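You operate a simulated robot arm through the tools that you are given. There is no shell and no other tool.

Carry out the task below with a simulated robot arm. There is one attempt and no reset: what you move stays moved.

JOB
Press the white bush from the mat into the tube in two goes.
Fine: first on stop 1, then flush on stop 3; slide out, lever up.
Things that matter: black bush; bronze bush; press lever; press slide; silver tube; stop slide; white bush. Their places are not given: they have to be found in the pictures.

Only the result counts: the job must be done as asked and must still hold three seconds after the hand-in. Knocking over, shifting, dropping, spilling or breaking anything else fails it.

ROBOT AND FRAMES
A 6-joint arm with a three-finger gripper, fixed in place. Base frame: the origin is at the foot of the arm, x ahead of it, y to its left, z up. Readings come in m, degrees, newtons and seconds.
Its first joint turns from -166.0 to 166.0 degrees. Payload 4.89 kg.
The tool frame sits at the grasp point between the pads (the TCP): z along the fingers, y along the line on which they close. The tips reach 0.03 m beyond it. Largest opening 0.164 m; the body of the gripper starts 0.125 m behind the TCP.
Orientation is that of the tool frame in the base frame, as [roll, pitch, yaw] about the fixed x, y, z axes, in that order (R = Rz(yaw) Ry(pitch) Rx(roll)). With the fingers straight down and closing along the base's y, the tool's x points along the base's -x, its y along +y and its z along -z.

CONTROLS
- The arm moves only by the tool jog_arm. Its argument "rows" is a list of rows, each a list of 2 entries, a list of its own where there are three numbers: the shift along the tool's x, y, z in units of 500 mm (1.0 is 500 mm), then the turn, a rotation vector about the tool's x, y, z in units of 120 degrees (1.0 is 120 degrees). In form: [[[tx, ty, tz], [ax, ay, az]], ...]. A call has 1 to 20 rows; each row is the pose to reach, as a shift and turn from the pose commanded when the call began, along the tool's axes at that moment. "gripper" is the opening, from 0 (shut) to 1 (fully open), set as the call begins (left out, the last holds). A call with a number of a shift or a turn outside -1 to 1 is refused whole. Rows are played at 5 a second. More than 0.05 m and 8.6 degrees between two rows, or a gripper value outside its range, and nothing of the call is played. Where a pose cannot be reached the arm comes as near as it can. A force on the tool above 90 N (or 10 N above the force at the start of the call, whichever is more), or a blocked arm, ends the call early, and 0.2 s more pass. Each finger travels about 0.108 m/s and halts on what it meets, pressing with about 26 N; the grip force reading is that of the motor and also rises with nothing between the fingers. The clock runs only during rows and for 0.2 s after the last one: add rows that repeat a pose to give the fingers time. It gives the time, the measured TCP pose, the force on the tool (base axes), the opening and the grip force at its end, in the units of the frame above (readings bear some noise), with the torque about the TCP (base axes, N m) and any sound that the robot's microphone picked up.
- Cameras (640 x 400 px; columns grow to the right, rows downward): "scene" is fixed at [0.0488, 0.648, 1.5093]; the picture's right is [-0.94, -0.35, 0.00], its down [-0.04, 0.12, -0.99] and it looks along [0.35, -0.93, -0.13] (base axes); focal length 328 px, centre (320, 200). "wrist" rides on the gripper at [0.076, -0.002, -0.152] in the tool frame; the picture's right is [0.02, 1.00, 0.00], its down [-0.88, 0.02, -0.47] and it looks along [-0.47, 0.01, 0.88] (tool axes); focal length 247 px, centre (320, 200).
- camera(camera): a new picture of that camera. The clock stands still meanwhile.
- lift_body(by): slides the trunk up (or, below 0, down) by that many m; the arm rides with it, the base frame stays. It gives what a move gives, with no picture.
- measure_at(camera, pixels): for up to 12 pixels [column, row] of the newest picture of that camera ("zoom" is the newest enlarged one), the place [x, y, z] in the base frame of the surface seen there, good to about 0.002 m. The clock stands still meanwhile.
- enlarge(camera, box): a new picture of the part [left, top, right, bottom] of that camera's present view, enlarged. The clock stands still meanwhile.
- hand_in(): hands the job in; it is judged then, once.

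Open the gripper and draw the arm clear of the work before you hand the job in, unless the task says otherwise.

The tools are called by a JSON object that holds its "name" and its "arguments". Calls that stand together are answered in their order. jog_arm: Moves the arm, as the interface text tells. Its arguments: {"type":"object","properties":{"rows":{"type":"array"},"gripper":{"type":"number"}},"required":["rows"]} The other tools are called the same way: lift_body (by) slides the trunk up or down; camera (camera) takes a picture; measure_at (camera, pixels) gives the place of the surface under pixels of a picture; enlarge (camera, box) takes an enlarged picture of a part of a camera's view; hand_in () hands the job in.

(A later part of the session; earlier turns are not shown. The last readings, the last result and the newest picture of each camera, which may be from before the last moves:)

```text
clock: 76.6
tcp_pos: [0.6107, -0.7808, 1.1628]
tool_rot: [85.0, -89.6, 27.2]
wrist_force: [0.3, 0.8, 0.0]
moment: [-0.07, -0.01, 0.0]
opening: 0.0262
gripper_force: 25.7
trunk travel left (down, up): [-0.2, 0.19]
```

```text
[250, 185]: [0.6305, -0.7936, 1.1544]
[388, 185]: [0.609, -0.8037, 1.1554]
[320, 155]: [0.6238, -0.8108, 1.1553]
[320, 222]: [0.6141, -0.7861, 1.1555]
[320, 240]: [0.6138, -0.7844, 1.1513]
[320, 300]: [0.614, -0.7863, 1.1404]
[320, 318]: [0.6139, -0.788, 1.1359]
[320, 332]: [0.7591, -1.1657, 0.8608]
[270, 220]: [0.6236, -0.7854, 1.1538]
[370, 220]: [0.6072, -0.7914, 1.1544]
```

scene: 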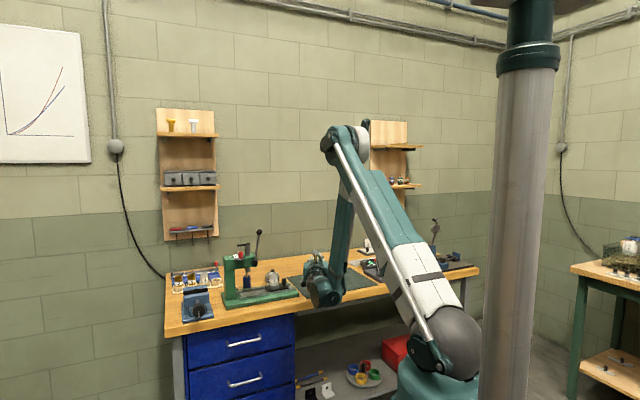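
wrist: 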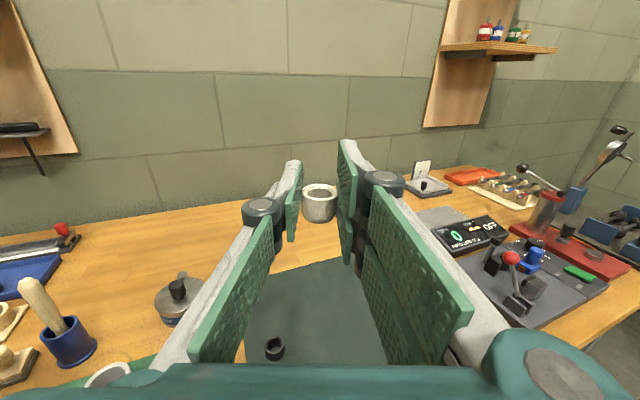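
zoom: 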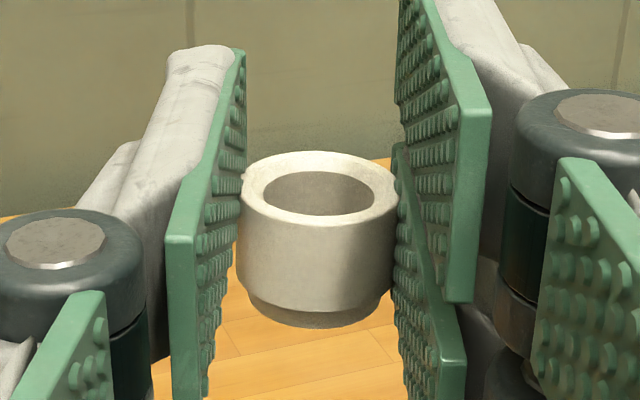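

Bush upright in the grip: top at TCP -7.8 mm, bottom about TCP -30 mm, centre 19.8 mm ahead. I lower to z ≈ 1.03 and approach the tube again from the mat side.

{"name": "jog_arm", "arguments": {"rows": [[[-0.03, 0, 0], [0, 0, 0]], [[-0.08, 0, 0], [0, 0, 0]], [[-0.13, 0, 0], [0, 0, 0]], [[-0.18, 0, 0], [0, 0, 0]], [[-0.23, 0, 0], [0, 0, 0]], [[-0.262, -0.01, -0.002], [0, 0, 0]], [[-0.262, -0.05, -0.011], [0, 0, 0]], [[-0.262, -0.09, -0.02], [0, 0, 0]], [[-0.262, -0.13, -0.029], [0, 0, 0]], [[-0.262, -0.17, -0.038], [0, 0, 0]], [[-0.262, -0.21, -0.047], [0, 0, 0]], [[-0.262, -0.25, -0.056], [0, 0, 0]], [[-0.262, -0.29, -0.065], [0, 0, 0]], [[-0.262, -0.33, -0.074], [0, 0, 0]], [[-0.262, -0.37, -0.083], [0, 0, 0]], [[-0.262, -0.399, -0.0897], [0, 0, 0]], [[-0.262, -0.399, -0.0897], [0, 0, 0]]]}}

{"name": "camera", "arguments": {"camera": "wrist"}}

{"name": "enlarge", "arguments": {"camera": "wrist", "box": [260, 150, 380, 270]}}

```text
clock: 80.2
tcp_pos: [0.7792, -0.6641, 1.0302]
tool_rot: [88.8, -89.6, 23.2]
wrist_force: [-0.1, 0.4, 0.2]
moment: [0.01, -0.02, 0.0]
opening: 0.0259
gripper_force: 25.6
trunk travel left (down, up): [-0.2, 0.19]
```

```text
taken
```

wrist: 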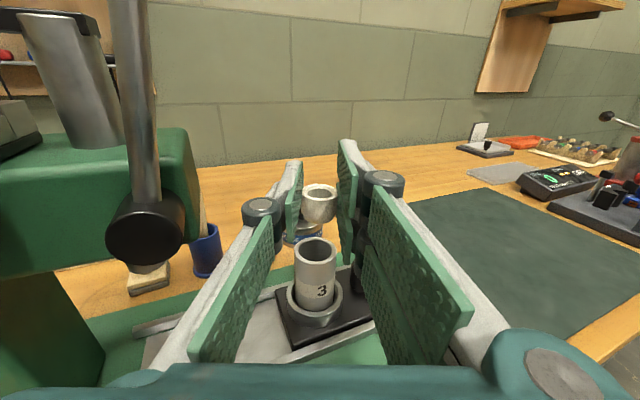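

```text
3.33 times, centred on (320, 210) of wrist
```

zoom: 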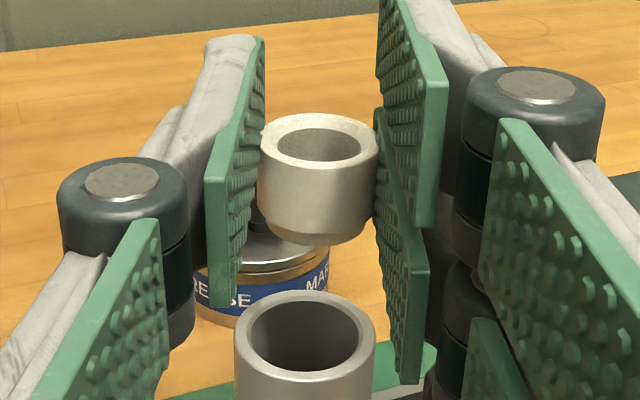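

I measure the tube rim and the bush rim for the final alignment.

{"name": "measure_at", "arguments": {"camera": "zoom", "pixels": [[241, 335], [368, 335], [305, 295], [305, 376], [260, 306], [350, 306], [260, 365], [350, 365]]}}

{"name": "measure_at", "arguments": {"camera": "zoom", "pixels": [[266, 145], [370, 145], [318, 120], [318, 168], [282, 128], [354, 128], [282, 162], [354, 162]]}}

```text
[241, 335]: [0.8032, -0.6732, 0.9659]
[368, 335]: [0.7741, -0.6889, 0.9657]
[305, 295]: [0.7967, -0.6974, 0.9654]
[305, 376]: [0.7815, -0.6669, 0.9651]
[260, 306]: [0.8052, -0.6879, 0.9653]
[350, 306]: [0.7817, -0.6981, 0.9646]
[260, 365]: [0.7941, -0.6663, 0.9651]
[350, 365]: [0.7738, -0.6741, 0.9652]
```

```text
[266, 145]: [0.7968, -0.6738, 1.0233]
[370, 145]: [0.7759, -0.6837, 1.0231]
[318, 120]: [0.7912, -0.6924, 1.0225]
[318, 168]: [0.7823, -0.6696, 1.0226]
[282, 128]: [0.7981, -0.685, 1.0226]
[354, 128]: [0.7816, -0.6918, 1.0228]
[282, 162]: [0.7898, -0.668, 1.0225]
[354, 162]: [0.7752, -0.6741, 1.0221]
```

Tube minus bush ≈ (+2.4,-1.8) mm. I correct by +2.6 mm along tool z and -1.5 mm along y, and lower until the prong is about 1 mm above the rim (TCP z ≈ 0.996).

{"name": "jog_arm", "arguments": {"rows": [[[0, -0.003, 0.0052], [0, 0, 0]], [[-0.02, -0.003, 0.0052], [0, 0, 0]], [[-0.04, -0.003, 0.0052], [0, 0, 0]], [[-0.055, -0.003, 0.0052], [0, 0, 0]], [[-0.064, -0.003, 0.0052], [0, 0, 0]], [[-0.068, -0.003, 0.0052], [0, 0, 0]], [[-0.068, -0.003, 0.0052], [0, 0, 0]]]}}

{"name": "camera", "arguments": {"camera": "wrist"}}

{"name": "enlarge", "arguments": {"camera": "wrist", "box": [260, 150, 380, 270]}}

```text
clock: 81.8
tcp_pos: [0.7813, -0.6673, 0.996]
tool_rot: [88.4, -89.5, 23.5]
wrist_force: [-0.5, 0.0, -0.3]
moment: [-0.01, 0.01, 0.0]
opening: 0.026
gripper_force: 25.9
trunk travel left (down, up): [-0.2, 0.19]
```

```text
taken
```

wrist: 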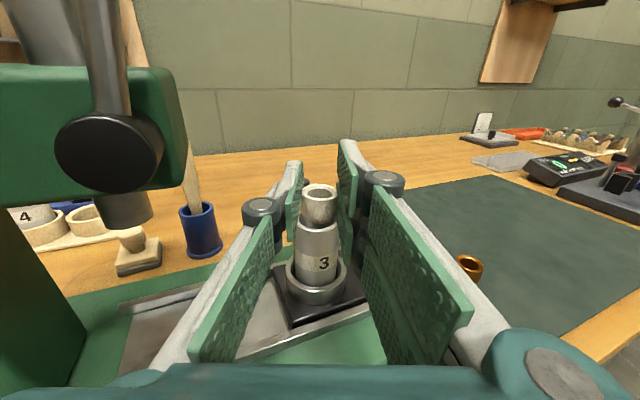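

```text
3.33 times, centred on (320, 210) of wrist
```

zoom: 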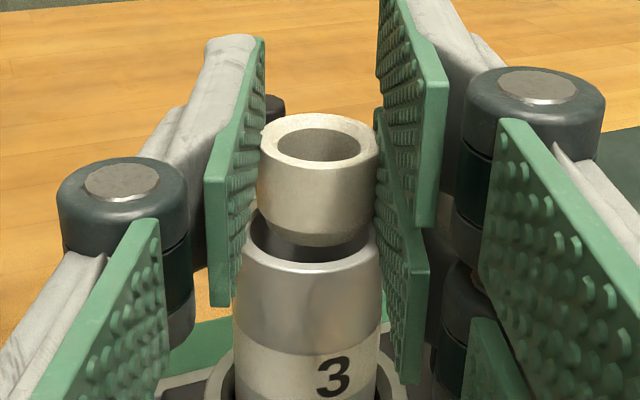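

No contact yet. I measure again: rim of the tube (left, right, front) and the bush's top and pilot.

{"name": "measure_at", "arguments": {"camera": "zoom", "pixels": [[246, 232], [376, 236], [312, 266], [270, 258], [355, 258], [318, 240], [266, 145], [370, 145], [318, 120], [318, 168], [282, 162], [354, 162]]}}

```text
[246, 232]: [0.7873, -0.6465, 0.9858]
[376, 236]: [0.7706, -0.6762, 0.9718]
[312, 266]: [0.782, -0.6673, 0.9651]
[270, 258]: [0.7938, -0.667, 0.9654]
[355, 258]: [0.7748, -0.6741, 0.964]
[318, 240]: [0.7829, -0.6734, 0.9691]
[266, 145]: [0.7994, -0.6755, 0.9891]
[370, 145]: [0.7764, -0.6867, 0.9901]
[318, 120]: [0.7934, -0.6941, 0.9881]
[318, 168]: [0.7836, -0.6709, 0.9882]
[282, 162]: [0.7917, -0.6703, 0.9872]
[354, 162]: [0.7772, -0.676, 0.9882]
```

Bush centre (0.7882,-0.6818) against tube (0.7888,-0.6816), bottom ≈ 0.966 at rim level 0.965. I release it by opening to 60 mm.

{"name": "jog_arm", "arguments": {"gripper": 0.37, "rows": [[[0, 0, 0], [0, 0, 0]], [[0, 0, 0], [0, 0, 0]], [[0, 0, 0], [0, 0, 0]], [[0, 0, 0], [0, 0, 0]]]}}

{"name": "camera", "arguments": {"camera": "wrist"}}

{"name": "enlarge", "arguments": {"camera": "wrist", "box": [260, 150, 380, 270]}}

```text
clock: 82.8
tcp_pos: [0.781, -0.6658, 0.9966]
tool_rot: [88.3, -89.5, 23.8]
wrist_force: [-0.3, 0.8, -0.1]
moment: [-0.03, -0.02, 0.01]
opening: 0.0608
gripper_force: 0.2
trunk travel left (down, up): [-0.2, 0.19]
```

```text
taken
```

wrist: 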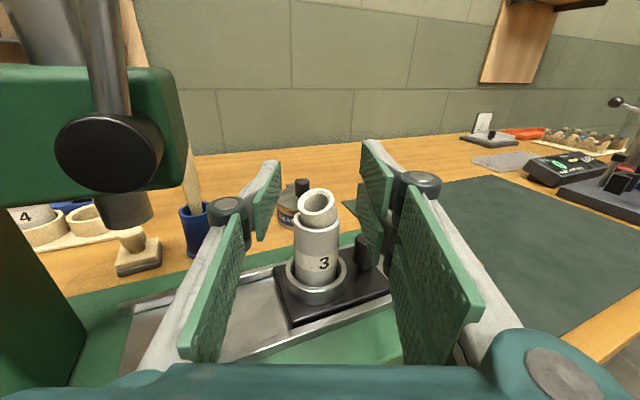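

```text
3.33 times, centred on (320, 210) of wrist
```

zoom: 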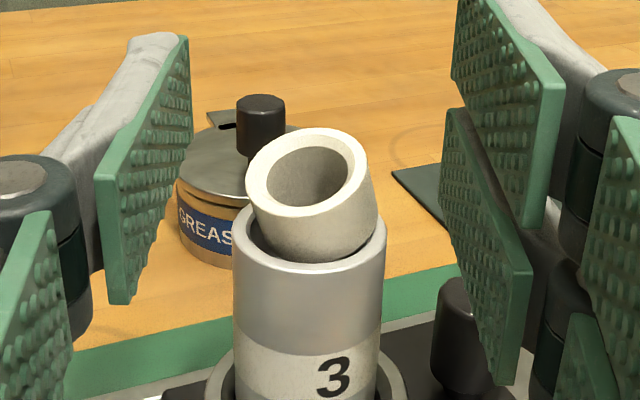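

The bush dropped into the mouth but leans to the left (zoom rim left (255,195), right (360,155)). I measure its rim to see the tilt before straightening it.

{"name": "measure_at", "arguments": {"camera": "zoom", "pixels": [[256, 190], [358, 165], [315, 137], [295, 222], [262, 155], [350, 205], [375, 200], [330, 255], [262, 228], [240, 240], [378, 235], [308, 268]]}}

{"name": "enlarge", "arguments": {"camera": "scene", "box": [240, 240, 320, 300]}}

```text
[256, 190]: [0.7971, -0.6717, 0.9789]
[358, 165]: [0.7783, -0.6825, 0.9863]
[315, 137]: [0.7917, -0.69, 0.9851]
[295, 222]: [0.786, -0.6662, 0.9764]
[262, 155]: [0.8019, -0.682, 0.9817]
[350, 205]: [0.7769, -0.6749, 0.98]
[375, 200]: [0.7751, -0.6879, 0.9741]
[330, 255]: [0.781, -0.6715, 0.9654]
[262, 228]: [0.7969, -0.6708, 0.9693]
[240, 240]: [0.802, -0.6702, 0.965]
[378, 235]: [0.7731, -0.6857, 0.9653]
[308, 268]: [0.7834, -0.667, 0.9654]
```

```text
6.67 times, centred on (280, 270) of scene
```

zoom: 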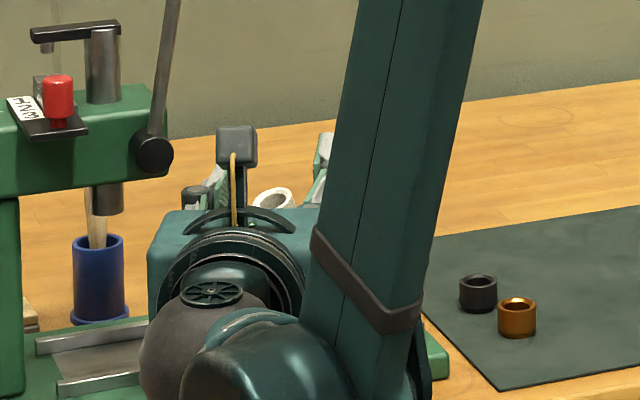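

The bush leans about 26° toward the lever/base side, its mean top height (≈0.982) suggests the pilot is in the bore. I'll level it by pressing lightly from above with closed fingertips, tool vertical. First retreat: up, then back.

{"name": "jog_arm", "arguments": {"rows": [[[0.03, 0, 0], [0, 0, 0]], [[0.07, 0, 0], [0, 0, 0]], [[0.1, 0.01, 0], [0, 0, 0]], [[0.12, 0.05, 0.005], [0, 0, 0]], [[0.14, 0.1, 0.02], [0, 0, 0]], [[0.16, 0.15, 0.03], [0, 0, 0]], [[0.18, 0.2, 0.045], [0, 0, 0]], [[0.21, 0.25, 0.055], [0, 0, 0]], [[0.25, 0.3, 0.065], [0, 0, 0]], [[0.29, 0.35, 0.075], [0, 0, 0]], [[0.33, 0.39, 0.085], [0, 0, 0]], [[0.35, 0.4, 0.087], [0, 0, 0]], [[0.35, 0.4, 0.087], [0, 0, 0]]]}}

{"name": "jog_arm", "arguments": {"rows": [[[0, 0, 0], [0, -0.07, 0]], [[0, 0, 0], [0, -0.14, 0]], [[0, 0, 0], [0, -0.21, 0]], [[0, 0, 0], [0, -0.28, 0]], [[0, 0, 0], [0, -0.35, 0]], [[0, 0, 0], [0, -0.42, 0]], [[0, 0, 0], [0, -0.49, 0]], [[0, 0, 0], [0, -0.56, 0]], [[0, 0, 0], [0, -0.63, 0]], [[0, 0, 0], [0, -0.7, 0]], [[0, 0, 0], [0, -0.749, 0]], [[0, 0, 0], [0, -0.749, 0]]]}}

{"name": "jog_arm", "arguments": {"gripper": 0.0, "rows": [[[0, 0, 0], [0, 0, 0.07]], [[0, 0, 0], [0, 0, 0.14]], [[0, 0, 0], [0, 0, 0.21]], [[0, 0, 0], [0, 0, 0.28]], [[0, 0, 0], [0, 0, 0.35]], [[0, 0, 0], [0, 0, 0.42]], [[0, 0, 0], [0, 0, 0.49]], [[0, 0, 0], [0, 0, 0.56]], [[0, 0, 0], [0, 0, 0.567]], [[0, 0, 0], [0, 0, 0.567]]]}}

{"name": "enlarge", "arguments": {"camera": "scene", "box": [210, 225, 310, 310]}}

{"name": "camera", "arguments": {"camera": "wrist"}}

```text
clock: 85.6
tcp_pos: [0.6137, -0.7806, 1.1722]
tool_rot: [87.2, -89.5, 24.7]
wrist_force: [-0.1, 0.3, 0.3]
moment: [0.01, 0.04, 0.07]
opening: 0.0607
gripper_force: 0.0
trunk travel left (down, up): [-0.2, 0.19]
```

```text
clock: 88.2
tcp_pos: [0.614, -0.7811, 1.1718]
tool_rot: [179.5, 0.0, -68.0]
wrist_force: [-0.2, -1.1, -0.4]
moment: [0.11, 0.06, -0.02]
opening: 0.0608
gripper_force: 0.1
trunk travel left (down, up): [-0.2, 0.19]
```

```text
clock: 90.4
tcp_pos: [0.6138, -0.7813, 1.1734]
tool_rot: [-180.0, -0.5, -135.9]
wrist_force: [0.0, 0.1, -0.2]
moment: [-0.01, -0.01, -0.06]
opening: 0.0
gripper_force: 25.9
trunk travel left (down, up): [-0.2, 0.19]
```

```text
4.71 times, centred on (260, 268) of scene
```

zoom: 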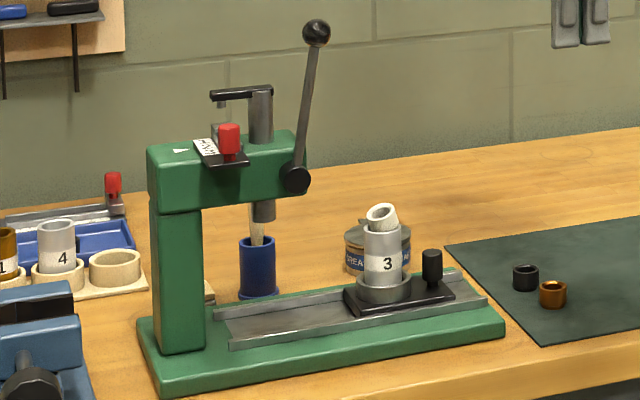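

```text
taken
```

wrist: 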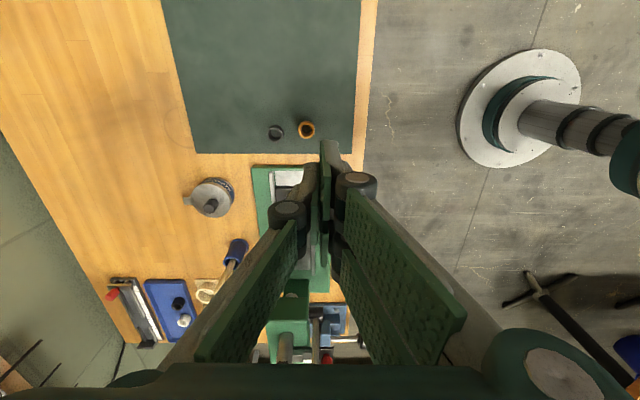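

The bush leans in the tube mouth. I move the closed fingertips above it (tips at z ≈ 1.14), slightly biased to its high side.

{"name": "jog_arm", "arguments": {"rows": [[[-0.06, -0.016, 0], [0, 0, 0]], [[-0.13, -0.035, 0], [0, 0, 0]], [[-0.2, -0.054, 0], [0, 0, 0]], [[-0.27, -0.073, 0], [0, 0, 0]], [[-0.34, -0.091, 0], [0, 0, 0]], [[-0.384, -0.103, 0], [0, 0, 0]], [[-0.384, -0.103, 0.06], [0, 0, 0]], [[-0.384, -0.103, 0.12], [0, 0, 0]], [[-0.384, -0.103, 0.18], [0, 0, 0]], [[-0.384, -0.103, 0.22], [0, 0, 0]], [[-0.384, -0.103, 0.25], [0, 0, 0]], [[-0.384, -0.103, 0.25], [0, 0, 0]]]}}

{"name": "camera", "arguments": {"camera": "wrist"}}

{"name": "enlarge", "arguments": {"camera": "scene", "box": [220, 215, 320, 300]}}

```text
clock: 93.0
tcp_pos: [0.7864, -0.6861, 1.0456]
tool_rot: [179.9, -0.5, -136.1]
wrist_force: [0.1, 0.2, 0.7]
moment: [0.0, 0.03, -0.04]
opening: 0.0002
gripper_force: 26.3
trunk travel left (down, up): [-0.2, 0.19]
```

```text
taken
```

wrist: 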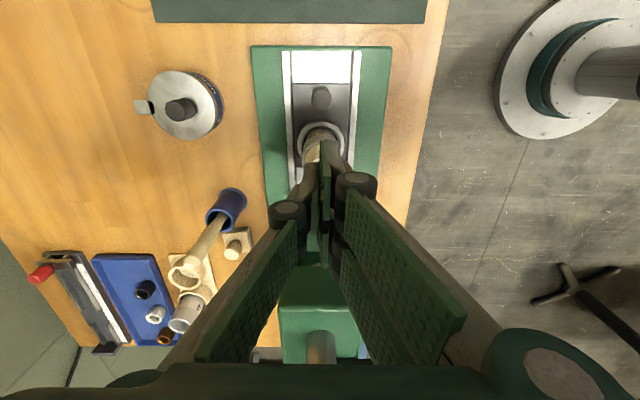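

```text
4.71 times, centred on (270, 258) of scene
```

zoom: 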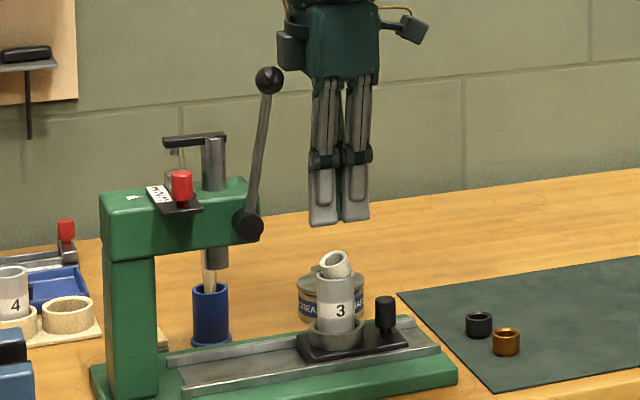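

The tips are 25 mm above the bush. I descend in short steps watching the force, first to tips ≈ 0.991.

{"name": "jog_arm", "arguments": {"rows": [[[0, 0, 0.015], [0, 0, 0]], [[0, 0, 0.03], [0, 0, 0]], [[0, 0, 0.042], [0, 0, 0]], [[0, 0, 0.048], [0, 0, 0]], [[0, 0, 0.048], [0, 0, 0]]]}}

{"name": "enlarge", "arguments": {"camera": "scene", "box": [230, 225, 310, 290]}}

```text
clock: 94.2
tcp_pos: [0.7864, -0.6865, 1.0219]
tool_rot: [179.9, -0.6, -136.0]
wrist_force: [-0.8, -0.4, -1.0]
moment: [-0.01, 0.03, 0.01]
opening: 0.0
gripper_force: 26.1
trunk travel left (down, up): [-0.2, 0.19]
```

```text
6.15 times, centred on (270, 258) of scene
```

zoom: 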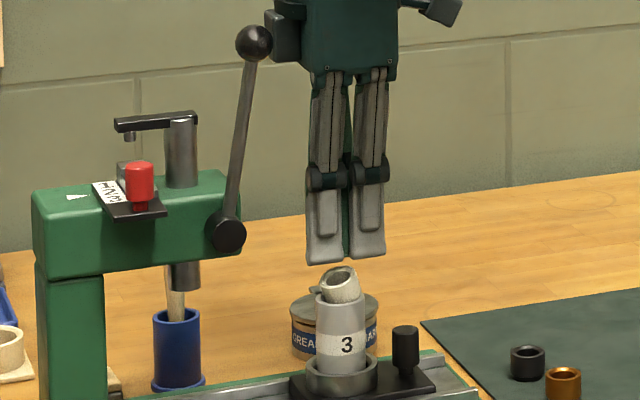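

Tips are just above the bush, clear of the lever ball. I go down another 6 mm in fine steps and read the force.

{"name": "jog_arm", "arguments": {"rows": [[[0, 0, 0.003], [0, 0, 0]], [[0, 0, 0.006], [0, 0, 0]], [[0, 0, 0.009], [0, 0, 0]], [[0, 0, 0.012], [0, 0, 0]], [[0, 0, 0.012], [0, 0, 0]]]}}

{"name": "enlarge", "arguments": {"camera": "scene", "box": [250, 240, 300, 290]}}

```text
clock: 95.4
tcp_pos: [0.7861, -0.6876, 1.0168]
tool_rot: [-180.0, -0.6, -135.9]
wrist_force: [0.7, -1.3, 0.2]
moment: [0.01, -0.01, -0.01]
opening: 0.0
gripper_force: 25.9
trunk travel left (down, up): [-0.2, 0.19]
```

```text
8.00 times, centred on (275, 265) of scene
```

zoom: 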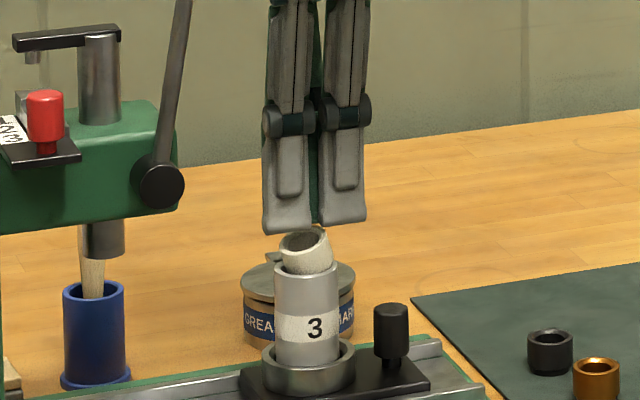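

No contact force yet. I continue another 4 mm.

{"name": "jog_arm", "arguments": {"rows": [[[0, 0, 0.002], [0, 0, 0]], [[0, 0, 0.004], [0, 0, 0]], [[0, 0, 0.006], [0, 0, 0]], [[0, 0, 0.008], [0, 0, 0]], [[0, 0, 0.008], [0, 0, 0]]]}}

{"name": "enlarge", "arguments": {"camera": "scene", "box": [250, 240, 300, 290]}}

```text
clock: 96.6
tcp_pos: [0.7875, -0.6855, 1.0136]
tool_rot: [180.0, -0.5, -136.0]
wrist_force: [0.7, -0.8, 5.7]
moment: [-0.07, 0.02, 0.0]
opening: 0.006
gripper_force: 25.5
trunk travel left (down, up): [-0.2, 0.19]
```

```text
8.00 times, centred on (275, 265) of scene
```

zoom: 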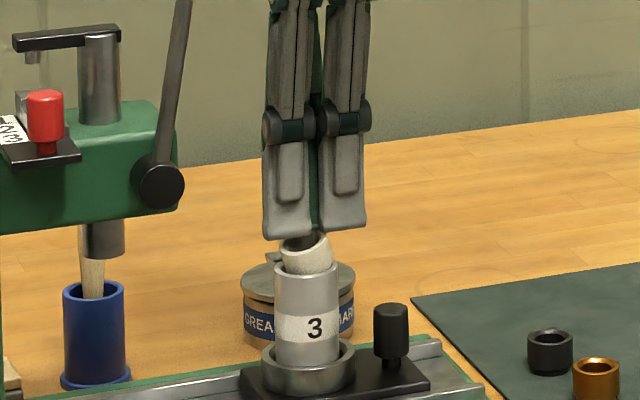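

Contact, but the bush's rim wedged between the tips (opening 6 mm). I rise, and will instead straddle the bush with the open fingers and squeeze it upright.

{"name": "jog_arm", "arguments": {"rows": [[[0, 0, -0.02], [0, 0, 0]], [[0, 0, -0.05], [0, 0, 0]], [[0, 0, -0.08], [0, 0, 0]], [[0, 0, -0.08], [0, 0, 0]]]}}

{"name": "jog_arm", "arguments": {"gripper": 0.37, "rows": [[[0, 0, 0], [0, 0, 0]], [[0, 0, 0], [0, 0, 0]], [[0, 0, 0], [0, 0, 0]], [[0, 0, 0], [0, 0, 0]]]}}

{"name": "camera", "arguments": {"camera": "wrist"}}

{"name": "enlarge", "arguments": {"camera": "wrist", "box": [260, 100, 380, 220]}}

{"name": "enlarge", "arguments": {"camera": "scene", "box": [230, 215, 310, 290]}}

```text
clock: 97.6
tcp_pos: [0.7868, -0.6853, 1.053]
tool_rot: [-180.0, -0.4, -136.0]
wrist_force: [-0.4, -0.1, 0.5]
moment: [-0.01, -0.02, -0.02]
opening: 0.0
gripper_force: 25.7
trunk travel left (down, up): [-0.2, 0.19]
```

```text
clock: 98.6
tcp_pos: [0.7869, -0.6857, 1.0539]
tool_rot: [-179.9, -0.5, -136.0]
wrist_force: [0.6, -0.5, 1.0]
moment: [-0.03, 0.0, 0.01]
opening: 0.0604
gripper_force: 0.0
trunk travel left (down, up): [-0.2, 0.19]
```

```text
taken
```

wrist: 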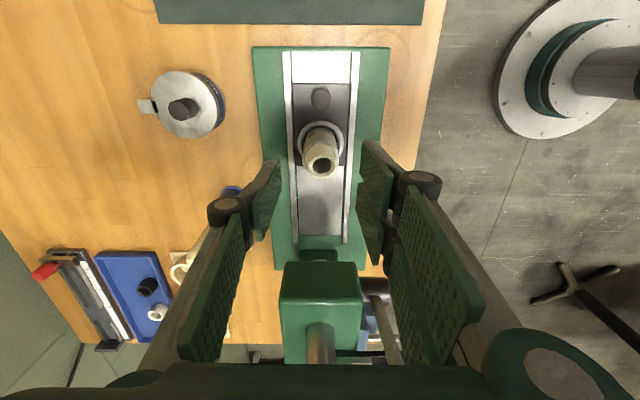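

```text
3.33 times, centred on (320, 160) of wrist
```

zoom: 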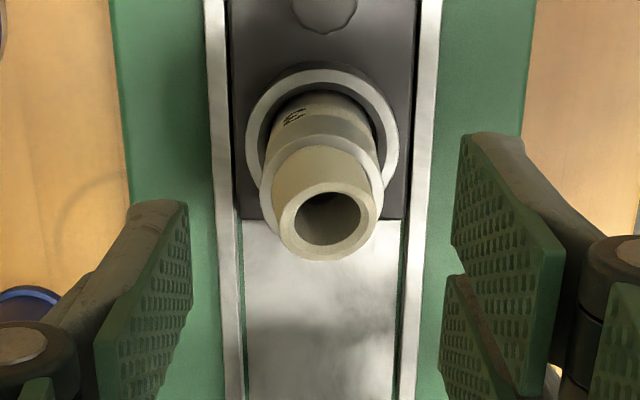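

```text
5.33 times, centred on (270, 252) of scene
```

zoom: 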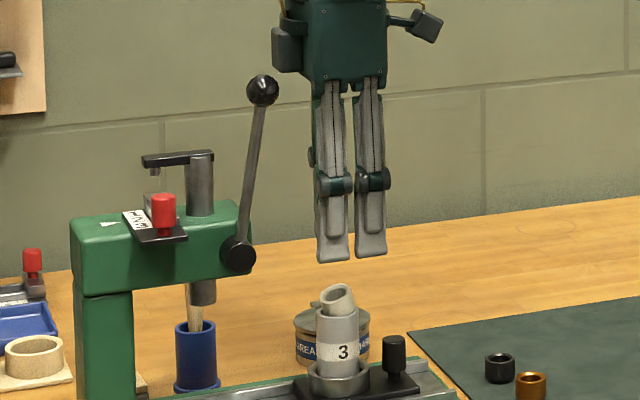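

I measure the bush's rim in this view to know its lean now.

{"name": "measure_at", "arguments": {"camera": "zoom", "pixels": [[283, 218], [374, 218], [330, 186], [330, 252], [295, 195], [362, 195], [295, 245], [362, 245], [263, 195], [381, 180], [322, 140], [270, 165]]}}

```text
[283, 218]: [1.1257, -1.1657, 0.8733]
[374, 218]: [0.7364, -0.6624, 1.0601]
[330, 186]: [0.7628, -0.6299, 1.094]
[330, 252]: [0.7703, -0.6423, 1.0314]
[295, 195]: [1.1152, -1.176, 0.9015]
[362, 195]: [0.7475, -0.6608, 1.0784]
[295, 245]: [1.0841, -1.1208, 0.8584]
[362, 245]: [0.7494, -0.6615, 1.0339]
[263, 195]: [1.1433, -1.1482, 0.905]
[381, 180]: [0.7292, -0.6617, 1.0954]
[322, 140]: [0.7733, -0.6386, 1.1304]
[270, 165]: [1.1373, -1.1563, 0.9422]
```

The newest zoom was the scene one, so those readings are off; I enlarge the wrist view again and measure.

{"name": "enlarge", "arguments": {"camera": "wrist", "box": [280, 120, 360, 190]}}

{"name": "measure_at", "arguments": {"camera": "zoom", "pixels": [[258, 208], [410, 208], [334, 165], [334, 282], [285, 175], [385, 175], [285, 255], [385, 255], [224, 170], [420, 150], [325, 80], [235, 215]]}}

```text
5.71 times, centred on (320, 155) of wrist
```

zoom: 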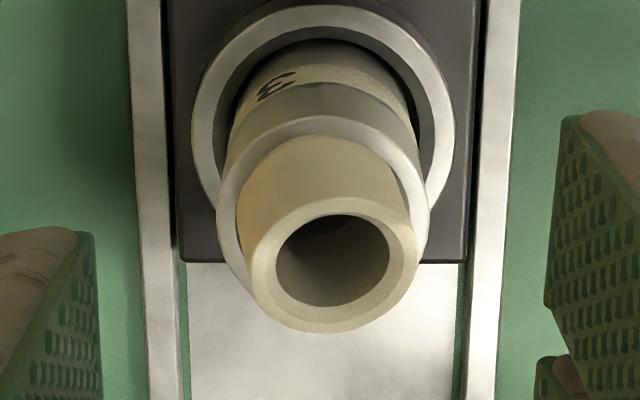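

```text
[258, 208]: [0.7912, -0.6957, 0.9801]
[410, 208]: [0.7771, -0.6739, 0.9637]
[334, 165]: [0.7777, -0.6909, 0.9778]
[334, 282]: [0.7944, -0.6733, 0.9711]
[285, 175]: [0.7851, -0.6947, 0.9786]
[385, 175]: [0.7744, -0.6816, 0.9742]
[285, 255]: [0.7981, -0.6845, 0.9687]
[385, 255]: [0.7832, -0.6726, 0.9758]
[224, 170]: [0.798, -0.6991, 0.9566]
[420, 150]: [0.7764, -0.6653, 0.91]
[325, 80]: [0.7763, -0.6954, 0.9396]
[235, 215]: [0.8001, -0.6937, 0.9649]
```

I pick rim pixels precisely: left (262,268), right (405,255), top (335,207), bottom (325,320).

{"name": "measure_at", "arguments": {"camera": "zoom", "pixels": [[262, 268], [405, 255], [335, 207], [325, 320], [275, 232], [393, 222], [285, 308], [385, 300], [226, 190], [424, 180], [320, 115], [245, 275]]}}

```text
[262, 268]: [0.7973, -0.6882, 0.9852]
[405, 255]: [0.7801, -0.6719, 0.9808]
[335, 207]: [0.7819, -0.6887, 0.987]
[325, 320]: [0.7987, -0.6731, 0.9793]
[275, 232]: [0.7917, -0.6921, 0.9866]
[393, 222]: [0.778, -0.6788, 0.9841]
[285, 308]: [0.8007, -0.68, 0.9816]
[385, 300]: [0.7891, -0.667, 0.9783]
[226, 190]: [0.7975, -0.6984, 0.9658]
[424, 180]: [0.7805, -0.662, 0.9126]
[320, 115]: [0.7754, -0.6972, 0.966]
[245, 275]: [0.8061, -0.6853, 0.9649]
```

The bush leans about 21° toward +s; its high point is on the mat side. I set a 10 mm opening so both tips can press flat on the rim without wedging, centre over the tube (0.7888,-0.6816) and come down to just above it.

{"name": "jog_arm", "arguments": {"gripper": 0.061, "rows": [[[-0.004, 0.0016, 0], [0, 0, 0]], [[-0.0084, 0.0032, 0], [0, 0, 0]], [[-0.0084, 0.0032, 0.02], [0, 0, 0]], [[-0.0084, 0.0032, 0.04], [0, 0, 0]], [[-0.0084, 0.0032, 0.055], [0, 0, 0]], [[-0.0084, 0.0032, 0.064], [0, 0, 0]], [[-0.0084, 0.0032, 0.064], [0, 0, 0]]]}}

{"name": "jog_arm", "arguments": {"rows": [[[0, 0, 0.003], [0, 0, 0]], [[0, 0, 0.006], [0, 0, 0]], [[0, 0, 0.009], [0, 0, 0]], [[0, 0, 0.012], [0, 0, 0]], [[0, 0, 0.012], [0, 0, 0]]]}}

{"name": "enlarge", "arguments": {"camera": "scene", "box": [250, 240, 300, 290]}}

```text
clock: 100.2
tcp_pos: [0.7877, -0.6818, 1.0201]
tool_rot: [179.9, -0.6, -136.0]
wrist_force: [0.2, -1.3, -0.3]
moment: [0.02, 0.03, 0.01]
opening: 0.01
gripper_force: 0.1
trunk travel left (down, up): [-0.2, 0.19]
```

```text
clock: 101.4
tcp_pos: [0.7884, -0.6821, 1.0153]
tool_rot: [-179.9, -0.4, -136.0]
wrist_force: [-0.5, -0.1, 3.3]
moment: [-0.02, -0.01, -0.02]
opening: 0.0102
gripper_force: 0.1
trunk travel left (down, up): [-0.2, 0.19]
```

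```text
8.00 times, centred on (275, 265) of scene
```

zoom: 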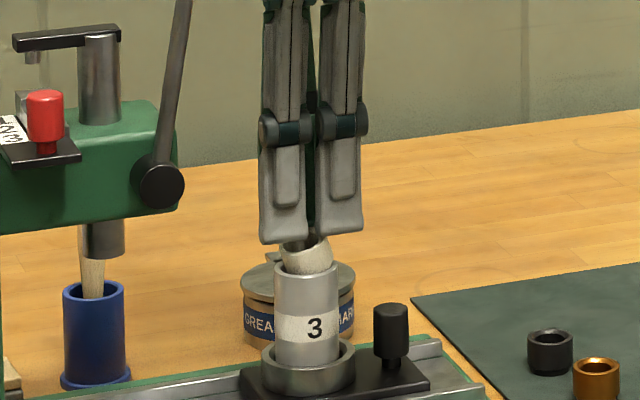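

Light contact (3.3 N) with the opening unchanged. I push down another 2 mm.

{"name": "jog_arm", "arguments": {"rows": [[[0, 0, 0.001], [0, 0, 0]], [[0, 0, 0.002], [0, 0, 0]], [[0, 0, 0.003], [0, 0, 0]], [[0, 0, 0.004], [0, 0, 0]], [[0, 0, 0.004], [0, 0, 0]]]}}

{"name": "enlarge", "arguments": {"camera": "scene", "box": [250, 240, 300, 290]}}

```text
clock: 102.6
tcp_pos: [0.7873, -0.6818, 1.0132]
tool_rot: [-179.9, -0.5, -136.0]
wrist_force: [2.3, -2.6, 14.6]
moment: [-0.24, -0.07, 0.0]
opening: 0.0103
gripper_force: 0.5
trunk travel left (down, up): [-0.2, 0.19]
```

```text
8.00 times, centred on (275, 265) of scene
```

zoom: 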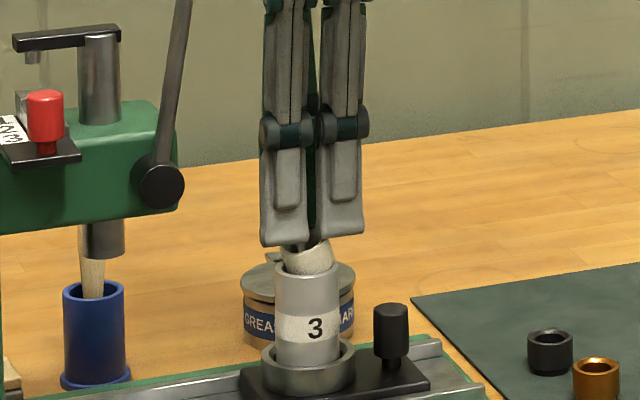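

Force 14.6 N, contact on the outward side of the rim. I go 1.5 mm further.

{"name": "jog_arm", "arguments": {"rows": [[[0, 0, 0.001], [0, 0, 0]], [[0, 0, 0.002], [0, 0, 0]], [[0, 0, 0.003], [0, 0, 0]], [[0, 0, 0.003], [0, 0, 0]]]}}

{"name": "enlarge", "arguments": {"camera": "scene", "box": [250, 240, 300, 290]}}

```text
clock: 103.6
tcp_pos: [0.7886, -0.681, 1.0121]
tool_rot: [-179.9, -0.4, -136.0]
wrist_force: [5.3, -2.7, 27.8]
moment: [-0.34, -0.08, 0.07]
opening: 0.0098
gripper_force: 0.0
trunk travel left (down, up): [-0.2, 0.19]
```

```text
8.00 times, centred on (275, 265) of scene
```

zoom: 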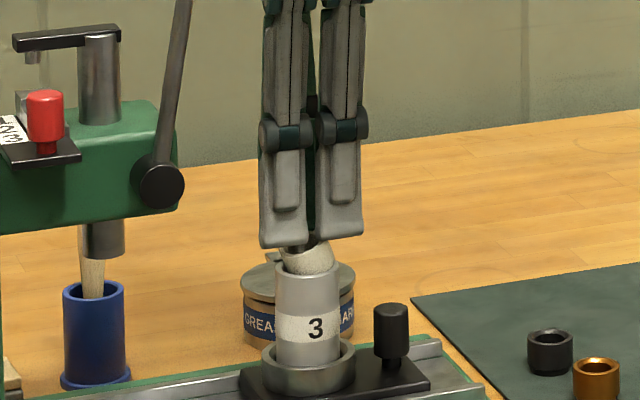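

Force rose to 28 N. I stop pushing, rise and look at the bush from above.

{"name": "jog_arm", "arguments": {"rows": [[[0, 0, -0.02], [0, 0, 0]], [[0, 0, -0.05], [0, 0, 0]], [[0, 0, -0.08], [0, 0, 0]], [[0, 0, -0.08], [0, 0, 0]]]}}

{"name": "jog_arm", "arguments": {"gripper": 0.37, "rows": [[[0, 0, 0], [0, 0, 0]], [[0, 0, 0], [0, 0, 0]], [[0, 0, 0], [0, 0, 0]]]}}

{"name": "camera", "arguments": {"camera": "wrist"}}

{"name": "enlarge", "arguments": {"camera": "wrist", "box": [280, 110, 360, 180]}}

```text
clock: 104.6
tcp_pos: [0.7873, -0.6809, 1.0498]
tool_rot: [179.9, -0.5, -135.9]
wrist_force: [-0.3, 0.0, 0.3]
moment: [0.02, -0.02, -0.03]
opening: 0.0099
gripper_force: 0.0
trunk travel left (down, up): [-0.2, 0.19]
```

```text
clock: 105.4
tcp_pos: [0.7889, -0.6822, 1.0505]
tool_rot: [-179.9, -0.6, -136.0]
wrist_force: [0.3, 0.1, 0.3]
moment: [0.01, 0.0, 0.01]
opening: 0.0609
gripper_force: 0.1
trunk travel left (down, up): [-0.2, 0.19]
```

```text
taken
```

wrist: 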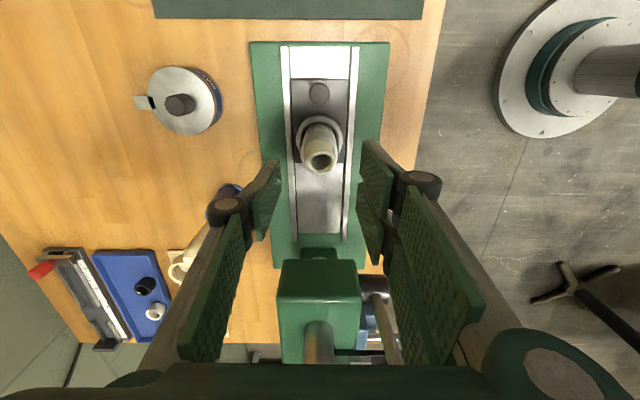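

```text
5.71 times, centred on (320, 145) of wrist
```

zoom: 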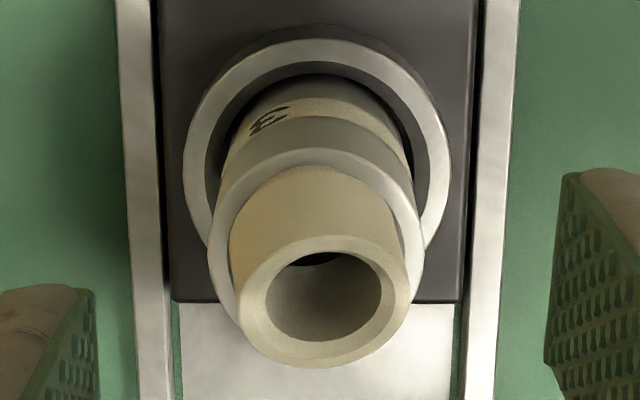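

I measure the rim again: left (251,300), right (397,297), top (325,243), bottom (322,356), and the tube rim.

{"name": "measure_at", "arguments": {"camera": "zoom", "pixels": [[251, 300], [397, 297], [325, 243], [322, 356], [270, 262], [378, 260], [270, 340], [378, 338], [216, 230], [418, 225], [316, 152], [228, 290]]}}

```text
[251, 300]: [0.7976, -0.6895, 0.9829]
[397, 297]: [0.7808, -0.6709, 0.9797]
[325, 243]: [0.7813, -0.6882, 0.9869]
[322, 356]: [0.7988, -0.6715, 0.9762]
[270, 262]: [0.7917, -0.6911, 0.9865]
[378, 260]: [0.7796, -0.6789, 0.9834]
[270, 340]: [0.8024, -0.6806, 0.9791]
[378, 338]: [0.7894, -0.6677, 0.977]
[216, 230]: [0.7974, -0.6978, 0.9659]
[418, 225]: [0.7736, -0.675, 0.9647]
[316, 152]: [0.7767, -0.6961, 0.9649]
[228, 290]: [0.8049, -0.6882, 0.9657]
```

Analysis: bush axis leans 26° toward +s and its pilot's mat-side edge sits on the rim (offset ≈ -6 mm in s). A squeeze along s with vertical pads will centre and level it. I rise to z 1.25 and turn back to yaw 134° (closing along s).

{"name": "jog_arm", "arguments": {"rows": [[[0, 0, -0.09], [0, 0, 0]], [[0, 0, -0.18], [0, 0, 0]], [[0, 0, -0.27], [0, 0, 0]], [[0, 0, -0.36], [0, 0, 0.03]], [[0, 0, -0.4], [0, 0, 0.09]], [[0, 0, -0.4], [0, 0, 0.16]], [[0, 0, -0.4], [0, 0, 0.23]], [[0, 0, -0.4], [0, 0, 0.3]], [[0, 0, -0.4], [0, 0, 0.37]], [[0, 0, -0.4], [0, 0, 0.44]], [[0, 0, -0.4], [0, 0, 0.51]], [[0, 0, -0.4], [0, 0, 0.58]], [[0, 0, -0.4], [0, 0, 0.65]], [[0, 0, -0.4], [0, 0, 0.72]], [[0, 0, -0.4], [0, 0, 0.75]], [[0, 0, -0.4], [0, 0, 0.75]]]}}

{"name": "camera", "arguments": {"camera": "wrist"}}

```text
clock: 108.8
tcp_pos: [0.7906, -0.6806, 1.2512]
tool_rot: [-179.5, 0.0, 134.1]
wrist_force: [0.3, 0.4, 0.1]
moment: [0.0, 0.01, -0.01]
opening: 0.0607
gripper_force: 0.0
trunk travel left (down, up): [-0.2, 0.19]
```

```text
taken
```

wrist: 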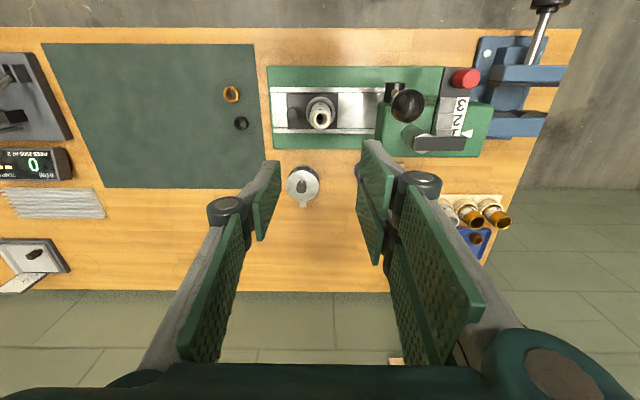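

I shift 4 mm to -s and descend first to TCP z ≈ 1.05, a pose that was clear of the ball before.

{"name": "jog_arm", "arguments": {"rows": [[[0, -0.0088, 0.03], [0, 0, 0]], [[0, -0.0088, 0.1], [0, 0, 0]], [[0, -0.0088, 0.17], [0, 0, 0]], [[0, -0.0088, 0.24], [0, 0, 0]], [[0, -0.0088, 0.31], [0, 0, 0]], [[0, -0.0088, 0.36], [0, 0, 0]], [[0, -0.0088, 0.4], [0, 0, 0]], [[0, -0.0088, 0.4], [0, 0, 0]]]}}

{"name": "camera", "arguments": {"camera": "wrist"}}

{"name": "enlarge", "arguments": {"camera": "scene", "box": [230, 215, 310, 290]}}

```text
clock: 110.6
tcp_pos: [0.7862, -0.6853, 1.0513]
tool_rot: [-179.5, -0.1, 134.0]
wrist_force: [0.7, -0.1, -1.2]
moment: [0.01, -0.01, 0.02]
opening: 0.0608
gripper_force: 0.0
trunk travel left (down, up): [-0.2, 0.19]
```

```text
taken
```

wrist: 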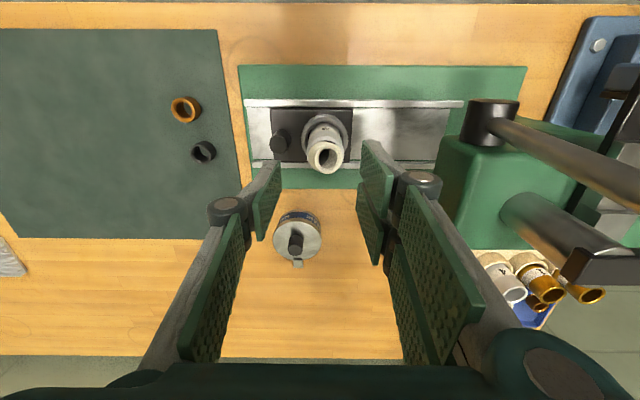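

```text
5.33 times, centred on (270, 252) of scene
```

zoom: 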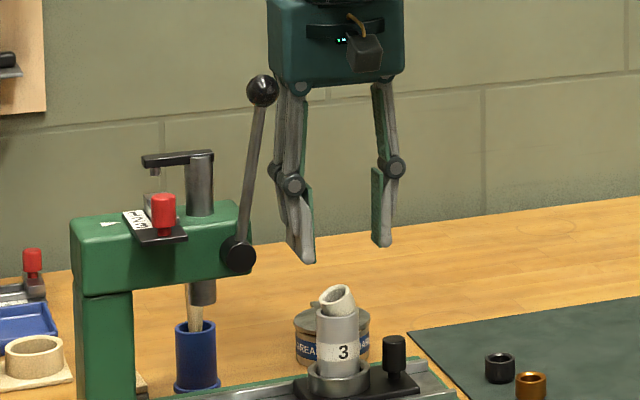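

I tilt the tool 4° so the body leans away from the lever (tips end near s ≈ 0.0925), then descend with open fingers around the bush to tips ≈ 0.968.

{"name": "jog_arm", "arguments": {"rows": [[[0, 0.001, 0], [-0.017, 0, 0]], [[0, 0.002, 0], [-0.0333, 0, 0]], [[0, 0.002, 0.03], [-0.0333, 0, 0]], [[0, 0.002, 0.06], [-0.0333, 0, 0]], [[0, 0.002, 0.085], [-0.0333, 0, 0]], [[0, 0.002, 0.1], [-0.0333, 0, 0]], [[0, 0.002, 0.105], [-0.0333, 0, 0]], [[0, 0.002, 0.105], [-0.0333, 0, 0]]]}}

{"name": "camera", "arguments": {"camera": "wrist"}}

{"name": "enlarge", "arguments": {"camera": "wrist", "box": [260, 130, 380, 230]}}

{"name": "enlarge", "arguments": {"camera": "scene", "box": [230, 225, 310, 300]}}

```text
clock: 112.4
tcp_pos: [0.7859, -0.6848, 0.9979]
tool_rot: [176.4, 0.0, 133.9]
wrist_force: [-0.3, 0.3, 0.3]
moment: [0.0, -0.03, 0.01]
opening: 0.0607
gripper_force: 0.1
trunk travel left (down, up): [-0.2, 0.19]
```

```text
taken
```

wrist: 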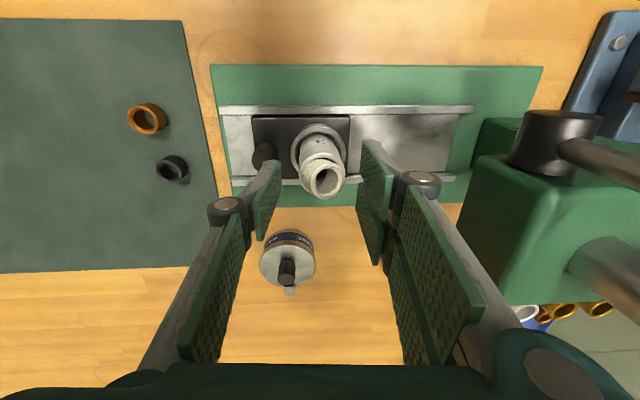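

```text
4.00 times, centred on (320, 180) of wrist
```

zoom: 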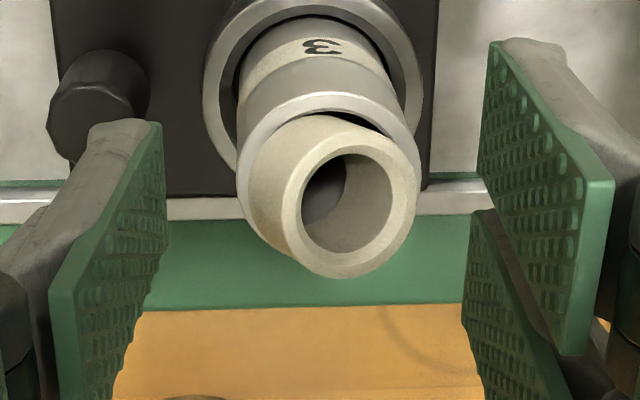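

```text
5.33 times, centred on (270, 262) of scene
```

zoom: 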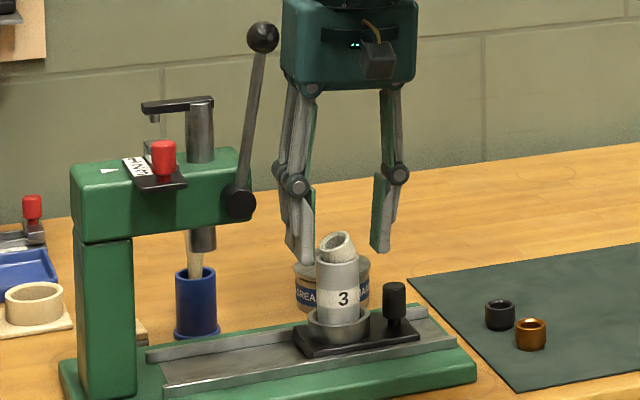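

Fingers straddle the bush (zoom (335,195)), aligned in u. I close in small steps to centre and straighten it gently.

{"name": "jog_arm", "arguments": {"gripper": 0.22, "rows": [[[0, 0, 0], [0, 0, 0]], [[0, 0, 0], [0, 0, 0]]]}}

{"name": "jog_arm", "arguments": {"gripper": 0.2, "rows": [[[0, 0, 0], [0, 0, 0]]]}}

{"name": "jog_arm", "arguments": {"gripper": 0.19, "rows": [[[0, 0, 0], [0, 0, 0]]]}}

{"name": "enlarge", "arguments": {"camera": "wrist", "box": [260, 130, 380, 230]}}

```text
clock: 113.0
tcp_pos: [0.7863, -0.684, 0.9985]
tool_rot: [176.6, -0.1, 134.0]
wrist_force: [-0.2, -0.3, -0.3]
moment: [0.01, -0.01, -0.01]
opening: 0.0363
gripper_force: 0.0
trunk travel left (down, up): [-0.2, 0.19]
```

```text
clock: 113.4
tcp_pos: [0.7856, -0.6844, 0.9993]
tool_rot: [176.5, -0.1, 133.9]
wrist_force: [0.7, 0.1, 0.4]
moment: [0.0, 0.0, -0.01]
opening: 0.033
gripper_force: 0.3
trunk travel left (down, up): [-0.2, 0.19]
```

```text
clock: 113.8
tcp_pos: [0.7856, -0.6842, 0.9979]
tool_rot: [176.4, 0.0, 134.0]
wrist_force: [0.1, 0.2, 0.1]
moment: [0.04, 0.01, -0.04]
opening: 0.032
gripper_force: 0.6
trunk travel left (down, up): [-0.2, 0.19]
```

```text
4.00 times, centred on (320, 180) of wrist
```

zoom: 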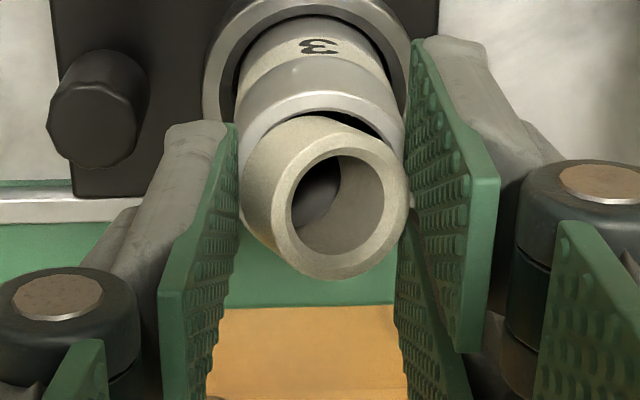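

The pads now touch both sides (32 mm). I keep closing in small steps.

{"name": "jog_arm", "arguments": {"gripper": 0.18, "rows": [[[0, 0, 0], [0, 0, 0]]]}}

{"name": "jog_arm", "arguments": {"gripper": 0.17, "rows": [[[0, 0, 0], [0, 0, 0]]]}}

{"name": "enlarge", "arguments": {"camera": "wrist", "box": [260, 130, 380, 230]}}

{"name": "enlarge", "arguments": {"camera": "scene", "box": [250, 240, 310, 290]}}

```text
clock: 114.2
tcp_pos: [0.7843, -0.6845, 0.9997]
tool_rot: [176.4, 0.0, 134.1]
wrist_force: [0.2, -0.2, -0.4]
moment: [-0.04, 0.03, 0.02]
opening: 0.0305
gripper_force: 25.9
trunk travel left (down, up): [-0.2, 0.19]
```

```text
clock: 114.6
tcp_pos: [0.7852, -0.6837, 0.9974]
tool_rot: [176.4, 0.1, 133.9]
wrist_force: [1.2, -0.3, 0.0]
moment: [0.0, 0.0, 0.02]
opening: 0.0303
gripper_force: 26.7
trunk travel left (down, up): [-0.2, 0.19]
```

```text
4.00 times, centred on (320, 180) of wrist
```

zoom: 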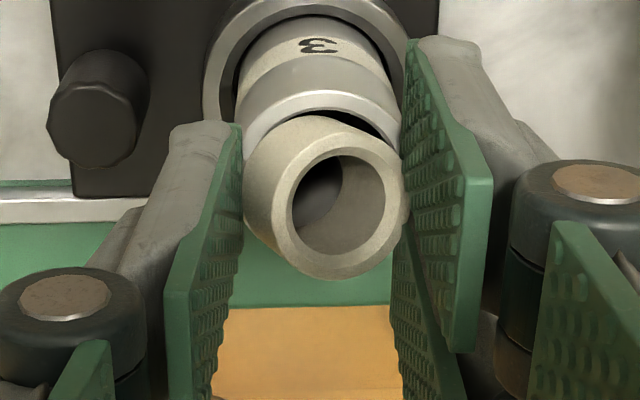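

```text
8.00 times, centred on (280, 265) of scene
```

zoom: 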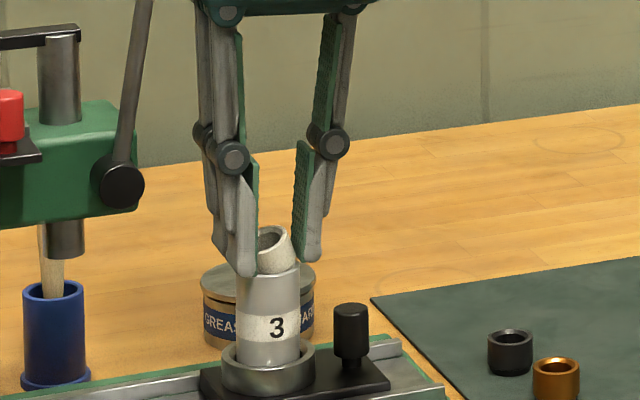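

The bush is held at 30.3 mm but still tilted against the bore. I keep the grip closed and lift it 8 mm to free it so the pads can straighten it.

{"name": "jog_arm", "arguments": {"gripper": 0.0, "rows": [[[0, 0, 0], [0, 0, 0]], [[0, 0, -0.004], [0, 0, 0]], [[0, 0, -0.008], [0, 0, 0]], [[0, 0, -0.012], [0, 0, 0]], [[0, 0, -0.016], [0, 0, 0]], [[0, 0, -0.016], [0, 0, 0]]]}}

{"name": "enlarge", "arguments": {"camera": "wrist", "box": [260, 130, 380, 230]}}

{"name": "enlarge", "arguments": {"camera": "scene", "box": [250, 240, 310, 290]}}

```text
clock: 116.0
tcp_pos: [0.7845, -0.6844, 1.0061]
tool_rot: [176.5, 0.0, 134.0]
wrist_force: [-0.2, -0.8, -0.5]
moment: [-0.01, -0.01, -0.01]
opening: 0.0301
gripper_force: 25.5
trunk travel left (down, up): [-0.2, 0.19]
```

```text
4.00 times, centred on (320, 180) of wrist
```

zoom: 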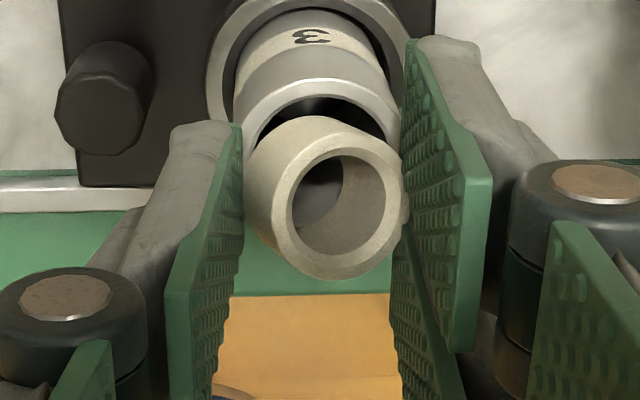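

```text
8.00 times, centred on (280, 265) of scene
```

zoom: 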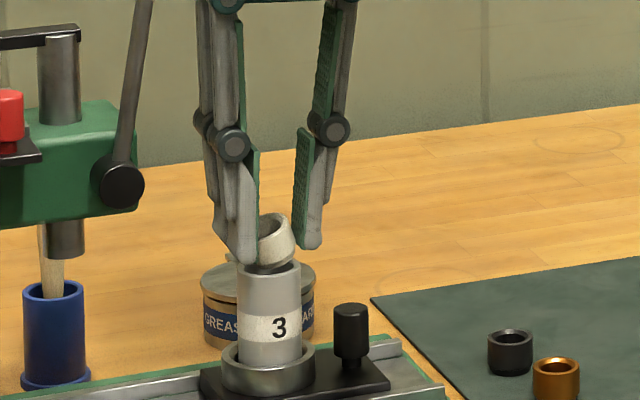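

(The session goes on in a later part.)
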